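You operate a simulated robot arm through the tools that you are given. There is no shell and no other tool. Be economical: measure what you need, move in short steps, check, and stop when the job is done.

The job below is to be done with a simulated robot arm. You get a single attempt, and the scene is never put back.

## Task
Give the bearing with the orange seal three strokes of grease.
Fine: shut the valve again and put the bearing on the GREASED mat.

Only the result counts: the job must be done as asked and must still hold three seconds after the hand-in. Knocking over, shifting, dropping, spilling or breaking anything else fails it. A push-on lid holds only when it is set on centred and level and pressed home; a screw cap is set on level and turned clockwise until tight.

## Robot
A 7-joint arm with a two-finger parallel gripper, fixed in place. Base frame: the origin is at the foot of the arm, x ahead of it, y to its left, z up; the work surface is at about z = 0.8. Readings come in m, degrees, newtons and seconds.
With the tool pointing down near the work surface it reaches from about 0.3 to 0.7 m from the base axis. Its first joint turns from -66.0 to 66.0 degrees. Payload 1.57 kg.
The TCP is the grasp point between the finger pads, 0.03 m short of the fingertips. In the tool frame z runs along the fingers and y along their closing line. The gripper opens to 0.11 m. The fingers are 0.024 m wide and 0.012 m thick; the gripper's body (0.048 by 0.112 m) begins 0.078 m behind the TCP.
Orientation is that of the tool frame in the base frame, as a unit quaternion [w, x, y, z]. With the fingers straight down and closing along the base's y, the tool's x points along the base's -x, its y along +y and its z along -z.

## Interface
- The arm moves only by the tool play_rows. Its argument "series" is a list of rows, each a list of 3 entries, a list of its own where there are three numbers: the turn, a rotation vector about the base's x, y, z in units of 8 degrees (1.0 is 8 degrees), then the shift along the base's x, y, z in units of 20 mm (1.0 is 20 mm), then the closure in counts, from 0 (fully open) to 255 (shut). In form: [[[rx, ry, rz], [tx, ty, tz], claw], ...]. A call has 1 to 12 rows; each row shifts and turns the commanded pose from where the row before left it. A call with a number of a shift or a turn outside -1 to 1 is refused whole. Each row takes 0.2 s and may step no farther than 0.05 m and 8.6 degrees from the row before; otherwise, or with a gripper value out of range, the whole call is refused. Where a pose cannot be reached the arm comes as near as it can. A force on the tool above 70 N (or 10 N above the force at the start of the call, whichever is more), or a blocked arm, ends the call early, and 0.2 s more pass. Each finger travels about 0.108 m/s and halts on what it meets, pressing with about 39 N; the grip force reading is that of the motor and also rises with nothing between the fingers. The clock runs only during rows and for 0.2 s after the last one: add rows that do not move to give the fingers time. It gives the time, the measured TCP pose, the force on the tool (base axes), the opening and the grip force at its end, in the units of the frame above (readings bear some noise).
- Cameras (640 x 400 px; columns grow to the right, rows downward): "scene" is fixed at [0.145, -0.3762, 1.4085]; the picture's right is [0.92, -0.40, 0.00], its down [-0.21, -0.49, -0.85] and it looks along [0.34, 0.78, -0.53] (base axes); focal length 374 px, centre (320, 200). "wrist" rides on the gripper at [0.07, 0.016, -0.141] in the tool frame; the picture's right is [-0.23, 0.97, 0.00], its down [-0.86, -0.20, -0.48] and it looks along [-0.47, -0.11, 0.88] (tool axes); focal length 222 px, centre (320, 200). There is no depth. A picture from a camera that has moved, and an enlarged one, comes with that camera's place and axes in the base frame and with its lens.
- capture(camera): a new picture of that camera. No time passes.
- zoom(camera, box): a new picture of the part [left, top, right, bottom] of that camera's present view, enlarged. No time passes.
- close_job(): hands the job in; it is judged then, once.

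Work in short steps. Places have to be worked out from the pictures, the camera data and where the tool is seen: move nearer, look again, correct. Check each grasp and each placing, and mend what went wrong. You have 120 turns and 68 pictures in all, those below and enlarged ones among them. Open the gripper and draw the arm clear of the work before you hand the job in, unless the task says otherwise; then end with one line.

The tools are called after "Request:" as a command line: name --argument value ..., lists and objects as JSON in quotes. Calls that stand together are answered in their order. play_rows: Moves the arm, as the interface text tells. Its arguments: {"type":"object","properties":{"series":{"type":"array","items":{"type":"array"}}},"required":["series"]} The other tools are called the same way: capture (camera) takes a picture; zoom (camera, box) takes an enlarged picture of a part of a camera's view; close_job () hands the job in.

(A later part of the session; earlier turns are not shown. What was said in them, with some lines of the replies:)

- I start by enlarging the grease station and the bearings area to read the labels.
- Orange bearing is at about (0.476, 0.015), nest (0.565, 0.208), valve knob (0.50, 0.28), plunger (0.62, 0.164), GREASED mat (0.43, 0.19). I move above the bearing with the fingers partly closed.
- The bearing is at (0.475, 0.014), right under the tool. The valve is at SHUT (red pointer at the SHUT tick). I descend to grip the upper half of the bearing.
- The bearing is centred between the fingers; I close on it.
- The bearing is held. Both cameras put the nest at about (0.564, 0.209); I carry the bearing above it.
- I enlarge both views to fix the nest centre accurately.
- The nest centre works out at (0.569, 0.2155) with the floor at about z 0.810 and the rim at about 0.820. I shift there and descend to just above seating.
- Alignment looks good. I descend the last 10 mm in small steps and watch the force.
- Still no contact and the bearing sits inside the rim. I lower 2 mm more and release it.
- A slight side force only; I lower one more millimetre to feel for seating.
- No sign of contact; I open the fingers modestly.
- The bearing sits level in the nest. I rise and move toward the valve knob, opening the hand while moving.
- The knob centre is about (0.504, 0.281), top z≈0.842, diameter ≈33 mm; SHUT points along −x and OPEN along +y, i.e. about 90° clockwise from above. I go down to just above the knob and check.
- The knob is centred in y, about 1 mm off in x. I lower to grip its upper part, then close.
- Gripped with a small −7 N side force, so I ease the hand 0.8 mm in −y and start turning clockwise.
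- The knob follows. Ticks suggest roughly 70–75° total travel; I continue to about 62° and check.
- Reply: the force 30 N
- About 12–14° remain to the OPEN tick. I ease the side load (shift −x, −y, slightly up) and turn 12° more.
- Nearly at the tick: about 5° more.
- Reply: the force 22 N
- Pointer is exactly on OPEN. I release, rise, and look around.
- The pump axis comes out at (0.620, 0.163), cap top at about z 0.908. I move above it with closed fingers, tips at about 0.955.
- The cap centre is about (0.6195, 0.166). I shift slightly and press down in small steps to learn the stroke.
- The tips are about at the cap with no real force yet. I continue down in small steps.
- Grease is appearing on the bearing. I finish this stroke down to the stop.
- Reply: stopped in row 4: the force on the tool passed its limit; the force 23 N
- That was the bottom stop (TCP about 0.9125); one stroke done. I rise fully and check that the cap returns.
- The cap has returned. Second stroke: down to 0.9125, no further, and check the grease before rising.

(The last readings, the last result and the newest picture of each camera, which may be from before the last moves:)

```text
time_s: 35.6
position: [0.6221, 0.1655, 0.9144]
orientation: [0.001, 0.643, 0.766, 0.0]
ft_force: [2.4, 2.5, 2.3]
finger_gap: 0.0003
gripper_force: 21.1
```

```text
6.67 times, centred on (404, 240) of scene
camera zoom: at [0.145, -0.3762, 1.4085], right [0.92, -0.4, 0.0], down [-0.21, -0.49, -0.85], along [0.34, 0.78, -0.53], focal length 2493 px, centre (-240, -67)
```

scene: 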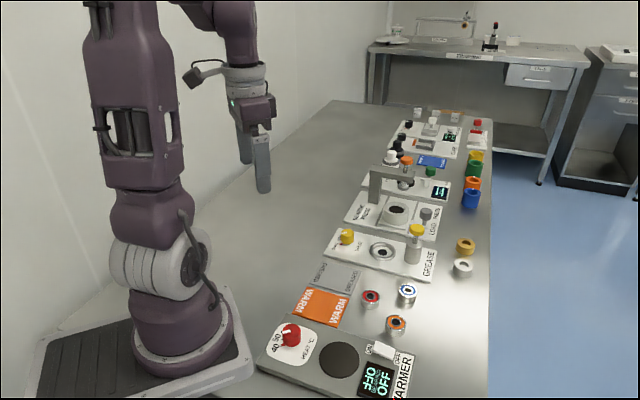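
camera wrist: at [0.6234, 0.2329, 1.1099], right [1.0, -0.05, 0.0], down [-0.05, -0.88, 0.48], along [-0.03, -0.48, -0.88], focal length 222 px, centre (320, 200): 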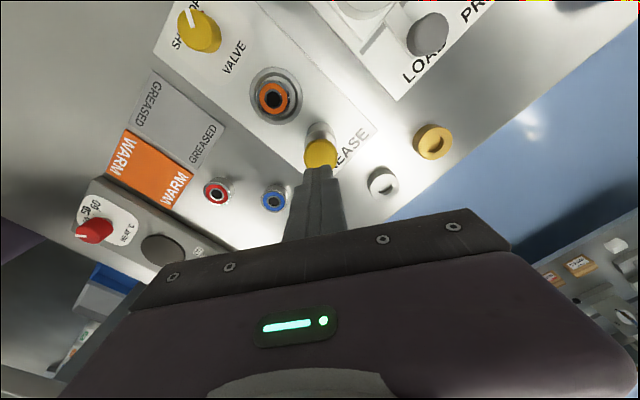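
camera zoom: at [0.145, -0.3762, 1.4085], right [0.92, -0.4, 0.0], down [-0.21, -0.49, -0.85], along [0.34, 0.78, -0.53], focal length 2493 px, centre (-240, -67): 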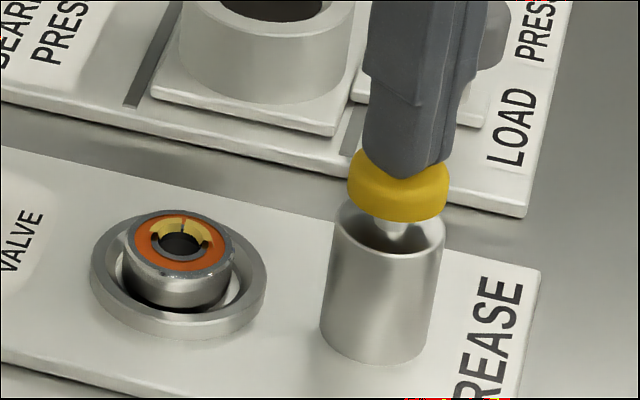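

Two grease segments now show. I rise fully and make the third stroke to the same depth.

Request:
play_rows --series '[[[0, 0, 0], [0, 0, 0.5], 255], [[0, 0, 0], [0, 0, 0.5], 255], [[0, 0, 0], [0, 0, 0.58], 255], [[0, 0, 0], [0, 0, 0], 255], [[0, 0, 0], [0, 0, 0], 255]]'

Request:
play_rows --series '[[[0, 0, 0], [0, 0, -0.4], 255], [[0, 0, 0], [0, 0, -0.4], 255], [[0, 0, 0], [0, 0, -0.3], 255], [[0, 0, 0], [0, 0, -0.3], 255], [[0, 0, 0], [0, 0, -0.2], 255], [[0, 0, 0], [0, 0, 0], 255]]'

Request:
zoom --camera "scene" --box '[372, 210, 436, 270]'

```text
time_s: 36.8
position: [0.6219, 0.1639, 0.9452]
orientation: [0.0, 0.643, 0.766, 0.001]
ft_force: [-0.5, 0.5, 0.0]
finger_gap: 0.0
gripper_force: 21.5
```

```text
time_s: 38.2
position: [0.6226, 0.1656, 0.9129]
orientation: [0.002, 0.643, 0.766, 0.002]
ft_force: [4.0, 1.3, 3.6]
finger_gap: 0.0
gripper_force: 21.3
```

```text
6.67 times, centred on (404, 240) of scene
camera zoom: at [0.145, -0.3762, 1.4085], right [0.92, -0.4, 0.0], down [-0.21, -0.49, -0.85], along [0.34, 0.78, -0.53], focal length 2493 px, centre (-240, -67)
```

zoom: 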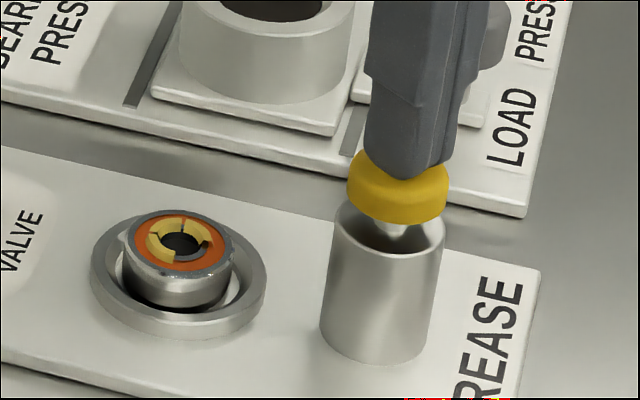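

Three grease segments show. I rise and return above the valve knob with the fingers opening.

Request:
play_rows --series '[[[0, 0, 0], [0, 0, 0.9], 255], [[0, 0, 0], [0, 0, 0.9], 255], [[0, 0, 0], [0, 0, 0.9], 255], [[0, 0, 0], [0, 0, 0.9], 200], [[0, 0, 0], [-0.98, 0.955, 0], 150], [[0, 0, 0], [-0.98, 0.955, 0], 110], [[0, 0, 0], [-0.98, 0.955, 0], 110], [[0, 0, 0], [-0.98, 0.955, 0], 110], [[0, 0, 0], [-0.98, 0.955, 0], 110], [[0, 0, 0], [-0.98, 0.955, 0], 110], [[0, 0, 0], [0, 0, 0], 110]]'

Request:
play_rows --series '[[[0, 0, 0], [0, 0, -0.9], 110], [[0, 0, 0], [0, 0, -0.9], 110], [[0, 0, 0], [0, 0, -0.9], 110], [[0, 0, 0], [0, 0, -0.9], 110], [[0, 0, 0], [0, 0, -0.9], 110], [[0, 0, 0], [0, 0, -0.9], 110], [[0, 0, 0], [0, 0, 0], 110]]'

Request:
zoom --camera "wrist" --box '[224, 100, 416, 220]'

```text
time_s: 40.6
position: [0.505, 0.2799, 0.9866]
orientation: [0.001, 0.643, 0.766, 0.002]
ft_force: [0.4, 0.1, -1.1]
finger_gap: 0.0627
gripper_force: 0.1
```

```text
time_s: 42.2
position: [0.504, 0.2823, 0.8762]
orientation: [0.001, 0.643, 0.766, 0.001]
ft_force: [-0.7, 0.6, 0.1]
finger_gap: 0.0625
gripper_force: 0.1
```

```text
3.33 times, centred on (320, 160) of wrist
camera zoom: at [0.5077, 0.3526, 1.0171], right [1.0, -0.05, 0.0], down [-0.05, -0.88, 0.48], along [-0.02, -0.48, -0.88], focal length 740 px, centre (320, 333)
```

zoom: 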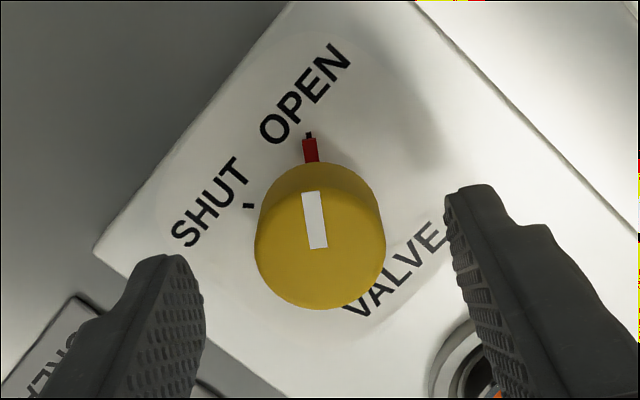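

Well aligned. I shift −1.5 mm in y, lower, and grip.

Request:
play_rows --series '[[[0, 0, 0], [0, -0.07, -0.5], 110], [[0, 0, 0], [0, 0, -0.57], 110], [[0, 0, 0], [0, 0, 0], 110], [[0, 0, 0], [0, 0, 0], 160], [[0, 0, 0], [0, 0, 0], 200], [[0, 0, 0], [0, 0, 0], 255], [[0, 0, 0], [0, 0, 0], 255]]'

```text
time_s: 43.8
position: [0.5042, 0.2799, 0.8549]
orientation: [0.001, 0.643, 0.766, 0.001]
ft_force: [6.2, 2.4, -6.1]
finger_gap: 0.0325
gripper_force: 40.8
```

Gripped with little side load. I turn counter-clockwise about 77° in small steps and check.

Request:
play_rows --series '[[[0, 0, 0.8], [0, 0, 0], 255], [[0, 0, 0.8], [0, 0, 0], 255], [[0, 0, 0.8], [0, 0, 0], 255], [[0, 0, 0.8], [0, 0, 0], 255], [[0, 0, 0.8], [0, 0, 0], 255], [[0, 0, 0.8], [0, 0, 0], 255], [[0, 0, 0.8], [0, 0, 0], 255], [[0, 0, 0.8], [0, 0, 0], 255], [[0, 0, 0.8], [0, 0, 0], 255], [[0, 0, 0.8], [0, 0, 0], 255], [[0, 0, 0.8], [0, 0, 0], 255], [[0, 0, 0], [0, 0, 0], 255]]'

Request:
zoom --camera "wrist" --box '[224, 100, 416, 220]'

```text
time_s: 46.4
position: [0.5063, 0.2803, 0.8544]
orientation: [0.001, 0.083, 0.997, 0.002]
ft_force: [12.0, 28.6, -18.9]
finger_gap: 0.0328
gripper_force: 41.4
```

```text
3.33 times, centred on (320, 160) of wrist
camera zoom: at [0.4387, 0.3072, 0.9958], right [0.38, 0.92, 0.01], down [0.81, -0.34, 0.48], along [0.44, -0.18, -0.88], focal length 740 px, centre (320, 333)
```

zoom: 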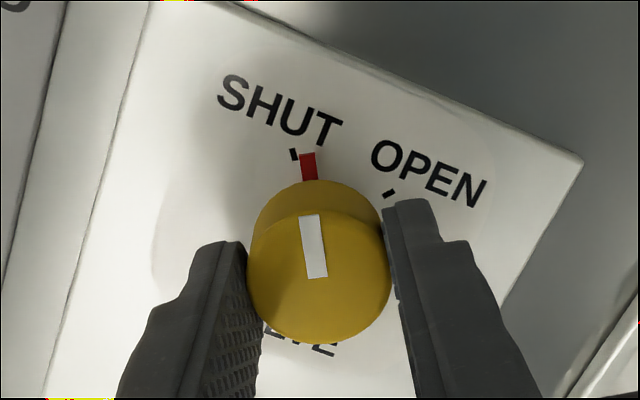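

About 9.5° remains. I ease the side load (+y, a little +x) and finish the turn.

Request:
play_rows --series '[[[0, 0, 0], [0.02, 0.06, 0], 255], [[0, 0, 0.5], [0, 0, 0], 255], [[0, 0, 0.4], [0, 0, 0], 255], [[0, 0, 0.32], [0, 0, 0], 255], [[0, 0, 0], [0, 0, 0], 255]]'

Request:
zoom --camera "wrist" --box '[224, 100, 416, 220]'

```text
time_s: 47.6
position: [0.5055, 0.2796, 0.8548]
orientation: [0.001, -0.002, 1.0, 0.001]
ft_force: [2.9, 23.8, 1.1]
finger_gap: 0.0326
gripper_force: 40.4
```

```text
3.33 times, centred on (320, 160) of wrist
camera zoom: at [0.4354, 0.2962, 0.9959], right [0.22, 0.97, 0.0], down [0.86, -0.2, 0.48], along [0.47, -0.1, -0.88], focal length 740 px, centre (320, 333)
```

zoom: 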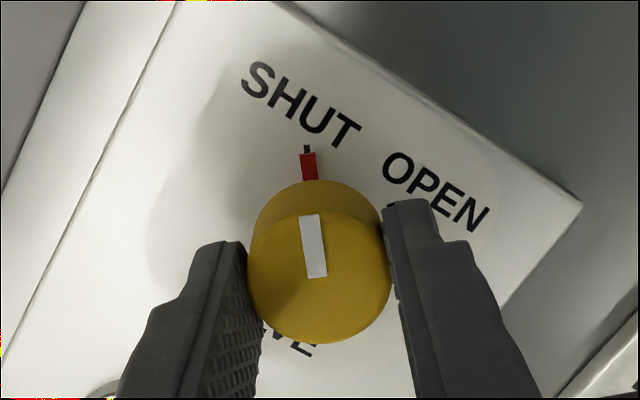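

The pointer is back on SHUT. I release, rise, and go back above the bearing.

Request:
play_rows --series '[[[0, 0, 0], [0, 0, 0], 180], [[0, 0, 0], [0, 0, 0], 110], [[0, 0, 0], [0, 0, 0], 110], [[0, 0, 0], [0, 0, 1], 110], [[0, 0, 0], [0, 0, 1], 110], [[0, 0, 0], [0, 0, 1], 110], [[0, 0, 0], [0, 0, 1], 110], [[0, 0, 0], [0, 0, 1], 110], [[0, 0, 0], [0, 0, 0], 110]]'

Request:
play_rows --series '[[[0, 0, 0], [0.8, -0.8, 0], 110], [[0, 0, 0], [0.8, -0.8, 0], 110], [[0, 0, 0], [0.8, -0.8, 0], 110], [[0, 0, 0], [0.75, -0.85, 0], 110], [[0, 0, 0], [0, 0, -1], 110], [[0, 0, 0], [0, 0, -1], 110], [[0, 0, 0], [0, 0, -1], 110], [[0, 0, 0], [0, 0, 0], 110]]'

Request:
zoom --camera "wrist" --box '[224, 100, 416, 220]'

Request:
zoom --camera "scene" --box '[320, 200, 448, 280]'

```text
time_s: 49.6
position: [0.5062, 0.2802, 0.9544]
orientation: [0.0, -0.002, 1.0, 0.001]
ft_force: [0.7, 0.2, -0.6]
finger_gap: 0.0628
gripper_force: 0.0
```

```text
time_s: 51.4
position: [0.5664, 0.216, 0.8962]
orientation: [0.0, -0.001, 1.0, 0.001]
ft_force: [0.8, -0.8, -0.2]
finger_gap: 0.0623
gripper_force: 0.1
```

```text
3.33 times, centred on (320, 160) of wrist
camera zoom: at [0.4974, 0.2308, 1.0358], right [0.22, 0.97, 0.0], down [0.86, -0.2, 0.48], along [0.47, -0.11, -0.88], focal length 740 px, centre (320, 333)
```

zoom: 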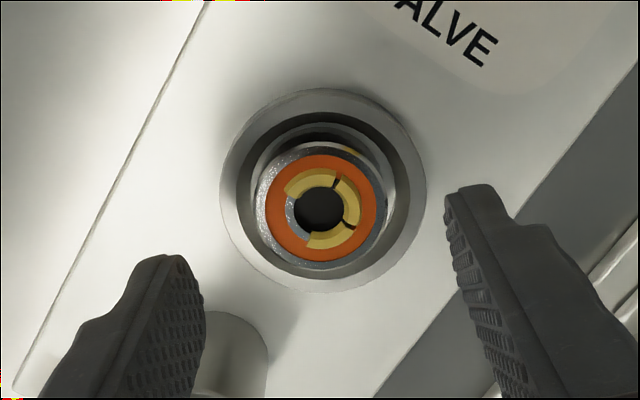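

```text
5.00 times, centred on (384, 240) of scene
camera zoom: at [0.145, -0.3762, 1.4085], right [0.92, -0.4, 0.0], down [-0.21, -0.49, -0.85], along [0.34, 0.78, -0.53], focal length 1870 px, centre (0, 0)
```

zoom: 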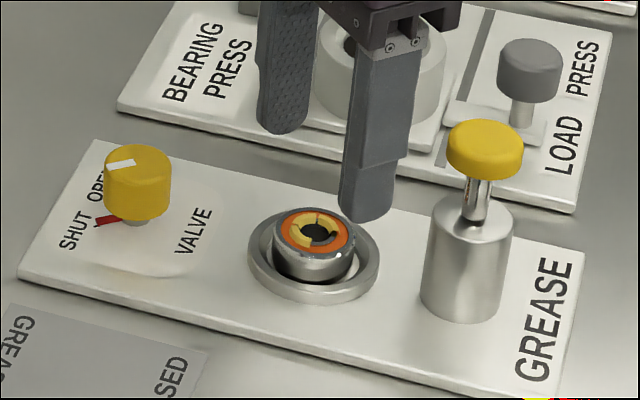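

The bearing is under the hand at (0.566, 0.215) with three grease segments, and the valve is shut. I lower so the fingertips stay just above the rim and grip.

Request:
play_rows --series '[[[0, 0, 0], [0, -0.04, -0.8], 110], [[0, 0, 0], [0, 0, -0.8], 110], [[0, 0, 0], [0, 0, -0.62], 110], [[0, 0, 0], [0, 0, 0], 110], [[0, 0, 0], [0, 0, 0], 160], [[0, 0, 0], [0, 0, 0], 255], [[0, 0, 0], [0, 0, 0], 255]]'

Request:
play_rows --series '[[[0, 0, 0], [0, 0, 0.3], 255], [[0, 0, 0], [0, 0, 0.7], 255], [[0, 0, 0], [0, 0, 1], 255], [[0, 0, 0], [0, 0, 1], 255], [[0, 0, 0], [0, 0, 1], 255], [[0, 0, 0], [0, 0, 0], 255]]'

Request:
capture --camera "wrist"

```text
time_s: 53.0
position: [0.5673, 0.2137, 0.849]
orientation: [0.001, -0.001, 1.0, 0.002]
ft_force: [0.8, -0.8, 0.1]
finger_gap: 0.0378
gripper_force: 38.6
```

```text
time_s: 54.4
position: [0.5677, 0.2132, 0.9322]
orientation: [0.001, -0.001, 1.0, 0.001]
ft_force: [0.1, 0.9, -0.6]
finger_gap: 0.0382
gripper_force: 38.8
```

```text
19 pictures are left
camera wrist: at [0.4974, 0.2295, 1.0719], right [0.22, 0.97, 0.0], down [0.86, -0.2, 0.48], along [0.47, -0.1, -0.88], focal length 222 px, centre (320, 200)
```

wrist: 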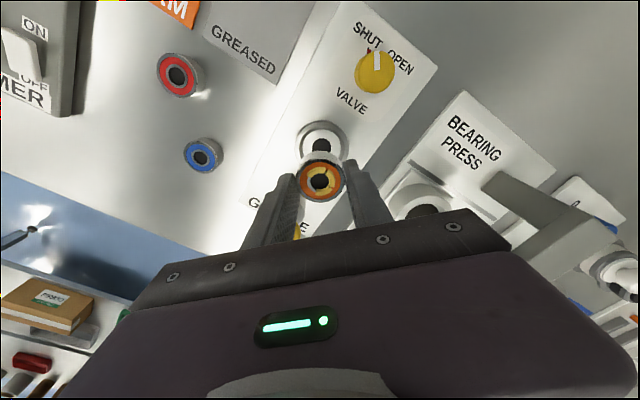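

The bearing is held and lifted. The GREASED mat centre is about (0.4315, 0.189); I carry it there.

Request:
play_rows --series '[[[0, 0, 0], [-0.97, -0.17, 0], 255], [[0, 0, 0], [-0.97, -0.17, 0], 255], [[0, 0, 0], [-0.97, -0.17, 0], 255], [[0, 0, 0], [-0.97, -0.17, 0], 255], [[0, 0, 0], [-0.97, -0.17, 0], 255], [[0, 0, 0], [-0.97, -0.17, 0], 255], [[0, 0, 0], [-0.97, -0.17, 0], 255], [[0, 0, 0], [0, 0, -0.9], 255], [[0, 0, 0], [0, 0, -0.9], 255], [[0, 0, 0], [0, 0, 0], 255]]'

Request:
capture --camera "wrist"

Request:
zoom --camera "scene" --box '[280, 220, 408, 300]'

```text
time_s: 56.6
position: [0.4319, 0.1909, 0.894]
orientation: [0.0, -0.002, 1.0, -0.001]
ft_force: [-0.2, -1.3, -1.3]
finger_gap: 0.0382
gripper_force: 39.4
```

```text
18 pictures are left
camera wrist: at [0.3625, 0.2069, 1.035], right [0.22, 0.97, 0.0], down [0.86, -0.2, 0.48], along [0.47, -0.1, -0.88], focal length 222 px, centre (320, 200)
```

wrist: 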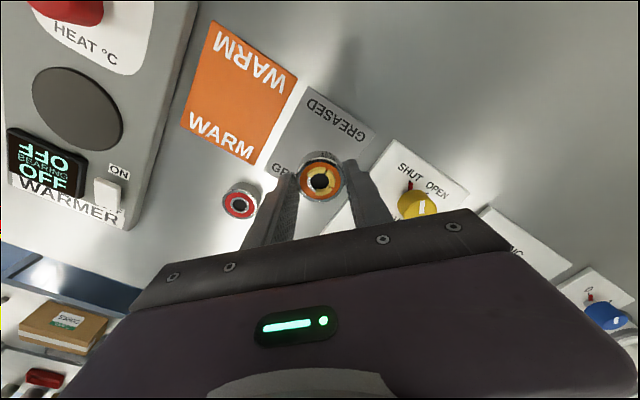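

```text
5.00 times, centred on (344, 260) of scene
camera zoom: at [0.145, -0.3762, 1.4085], right [0.92, -0.4, 0.0], down [-0.21, -0.49, -0.85], along [0.34, 0.78, -0.53], focal length 1870 px, centre (200, -100)
```

zoom: 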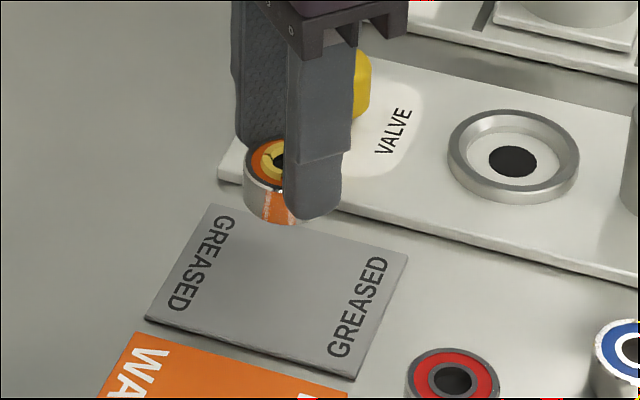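

The mat centre lies right below the bearing. I lower it to just above the mat, then in small steps.

Request:
play_rows --series '[[[0, 0, 0], [0, 0, -0.8], 255], [[0, 0, 0], [0, 0, -0.8], 255], [[0, 0, 0], [0, 0, -0.7], 255], [[0, 0, 0], [0, 0, -0.15], 255], [[0, 0, 0], [0, 0, 0], 255]]'

Request:
zoom --camera "scene" --box '[300, 240, 380, 290]'

```text
time_s: 57.8
position: [0.4311, 0.1908, 0.8454]
orientation: [0.0, -0.002, 1.0, 0.001]
ft_force: [0.1, 0.3, -1.7]
finger_gap: 0.0379
gripper_force: 39.4
```

```text
8.00 times, centred on (340, 265) of scene
camera zoom: at [0.145, -0.3762, 1.4085], right [0.92, -0.4, 0.0], down [-0.21, -0.49, -0.85], along [0.34, 0.78, -0.53], focal length 2991 px, centre (160, -320)
```

zoom: 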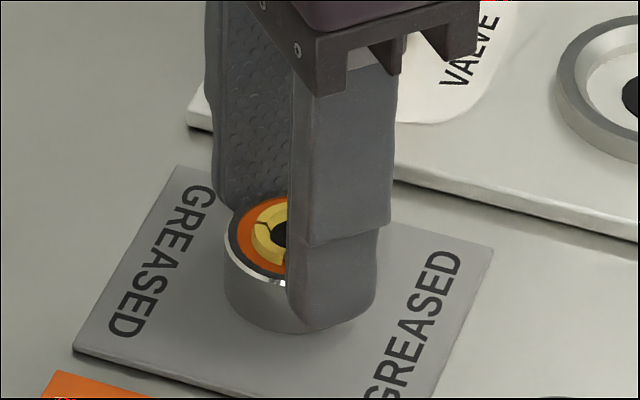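

Very close to the mat; I go down 1 mm at a time until force shows.

Request:
play_rows --series '[[[0, 0, 0], [0, 0, -0.05], 255], [[0, 0, 0], [0, 0, -0.05], 255], [[0, 0, 0], [0, 0, 0], 255]]'

Request:
play_rows --series '[[[0, 0, 0], [0, 0, -0.05], 255], [[0, 0, 0], [0, 0, -0.03], 255], [[0, 0, 0], [0, 0, 0], 255]]'

```text
time_s: 58.6
position: [0.4314, 0.1901, 0.8438]
orientation: [0.0, -0.001, 1.0, 0.002]
ft_force: [-8.1, 0.6, 25.8]
finger_gap: 0.0382
gripper_force: 38.6
```

```text
time_s: 59.4
position: [0.4319, 0.1898, 0.8423]
orientation: [0.001, -0.002, 1.0, 0.002]
ft_force: [-5.3, 3.5, 27.1]
finger_gap: 0.0378
gripper_force: 38.5
```

The bearing is in contact with the mat. I release and rise clear.

Request:
play_rows --series '[[[0, 0, 0], [0, 0, 0.05], 255], [[0, 0, 0], [0, 0, 0], 150], [[0, 0, 0], [0, 0, 0], 110], [[0, 0, 0], [0, 0, 0], 110], [[0, 0, 0], [0, 0, 0.8], 110], [[0, 0, 0], [0, 0, 1], 110], [[0, 0, 0], [0, 0, 1], 110], [[0, 0, 0], [0, 0, 1], 80], [[0, 0, 0], [0, 0, 1], 40], [[0, 0, 0], [-0.5, 0, 1], 0], [[0, 0, 0], [-0.8, 0, 1], 0], [[0, 0, 0], [-0.8, 0.5, 1], 0]]'

Request:
play_rows --series '[[[0, 0, 0], [-0.9, 0.5, 0.5], 0], [[0, 0, 0], [-0.9, 0.5, 0], 0], [[0, 0, 0], [0, 0, 0], 0]]'

Request:
capture --camera "scene"

Request:
zoom --camera "scene" --box '[300, 215, 428, 295]'

```text
time_s: 62.0
position: [0.3899, 0.2009, 0.9997]
orientation: [0.0, -0.001, 1.0, 0.001]
ft_force: [-0.7, 0.2, -0.1]
finger_gap: 0.1103
gripper_force: 0.0
```

```text
time_s: 62.8
position: [0.3546, 0.2195, 1.0088]
orientation: [0.0, -0.001, 1.0, 0.001]
ft_force: [-0.3, -0.5, -0.3]
finger_gap: 0.11
gripper_force: 0.1
```

```text
15 pictures are left
```

scene: 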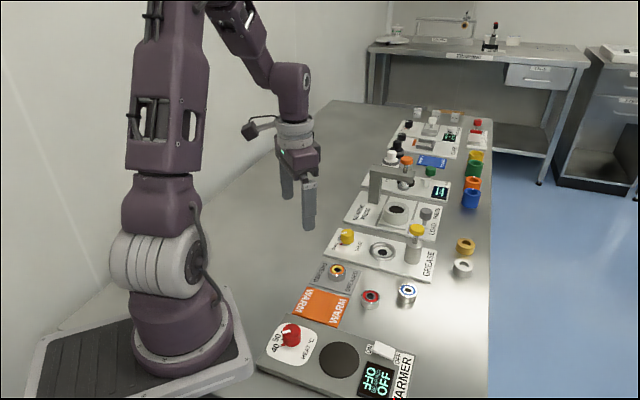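

```text
5.00 times, centred on (364, 255) of scene
camera zoom: at [0.145, -0.3762, 1.4085], right [0.92, -0.4, 0.0], down [-0.21, -0.49, -0.85], along [0.34, 0.78, -0.53], focal length 1870 px, centre (100, -75)
```

zoom: 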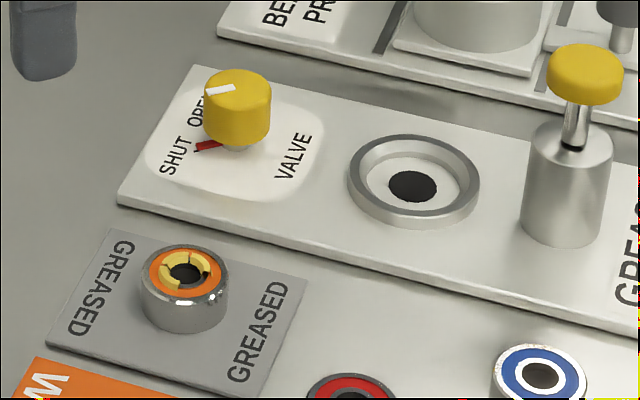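

The bearing stands level on the GREASED mat with three grease segments, the valve is at SHUT, and the arm is clear with the hand open. I hand in.

Request:
close_job

```text
The job is handed in.
```

The orange-seal bearing got three strokes of grease and is on the GREASED mat, the valve is back at SHUT, and the job is handed in.
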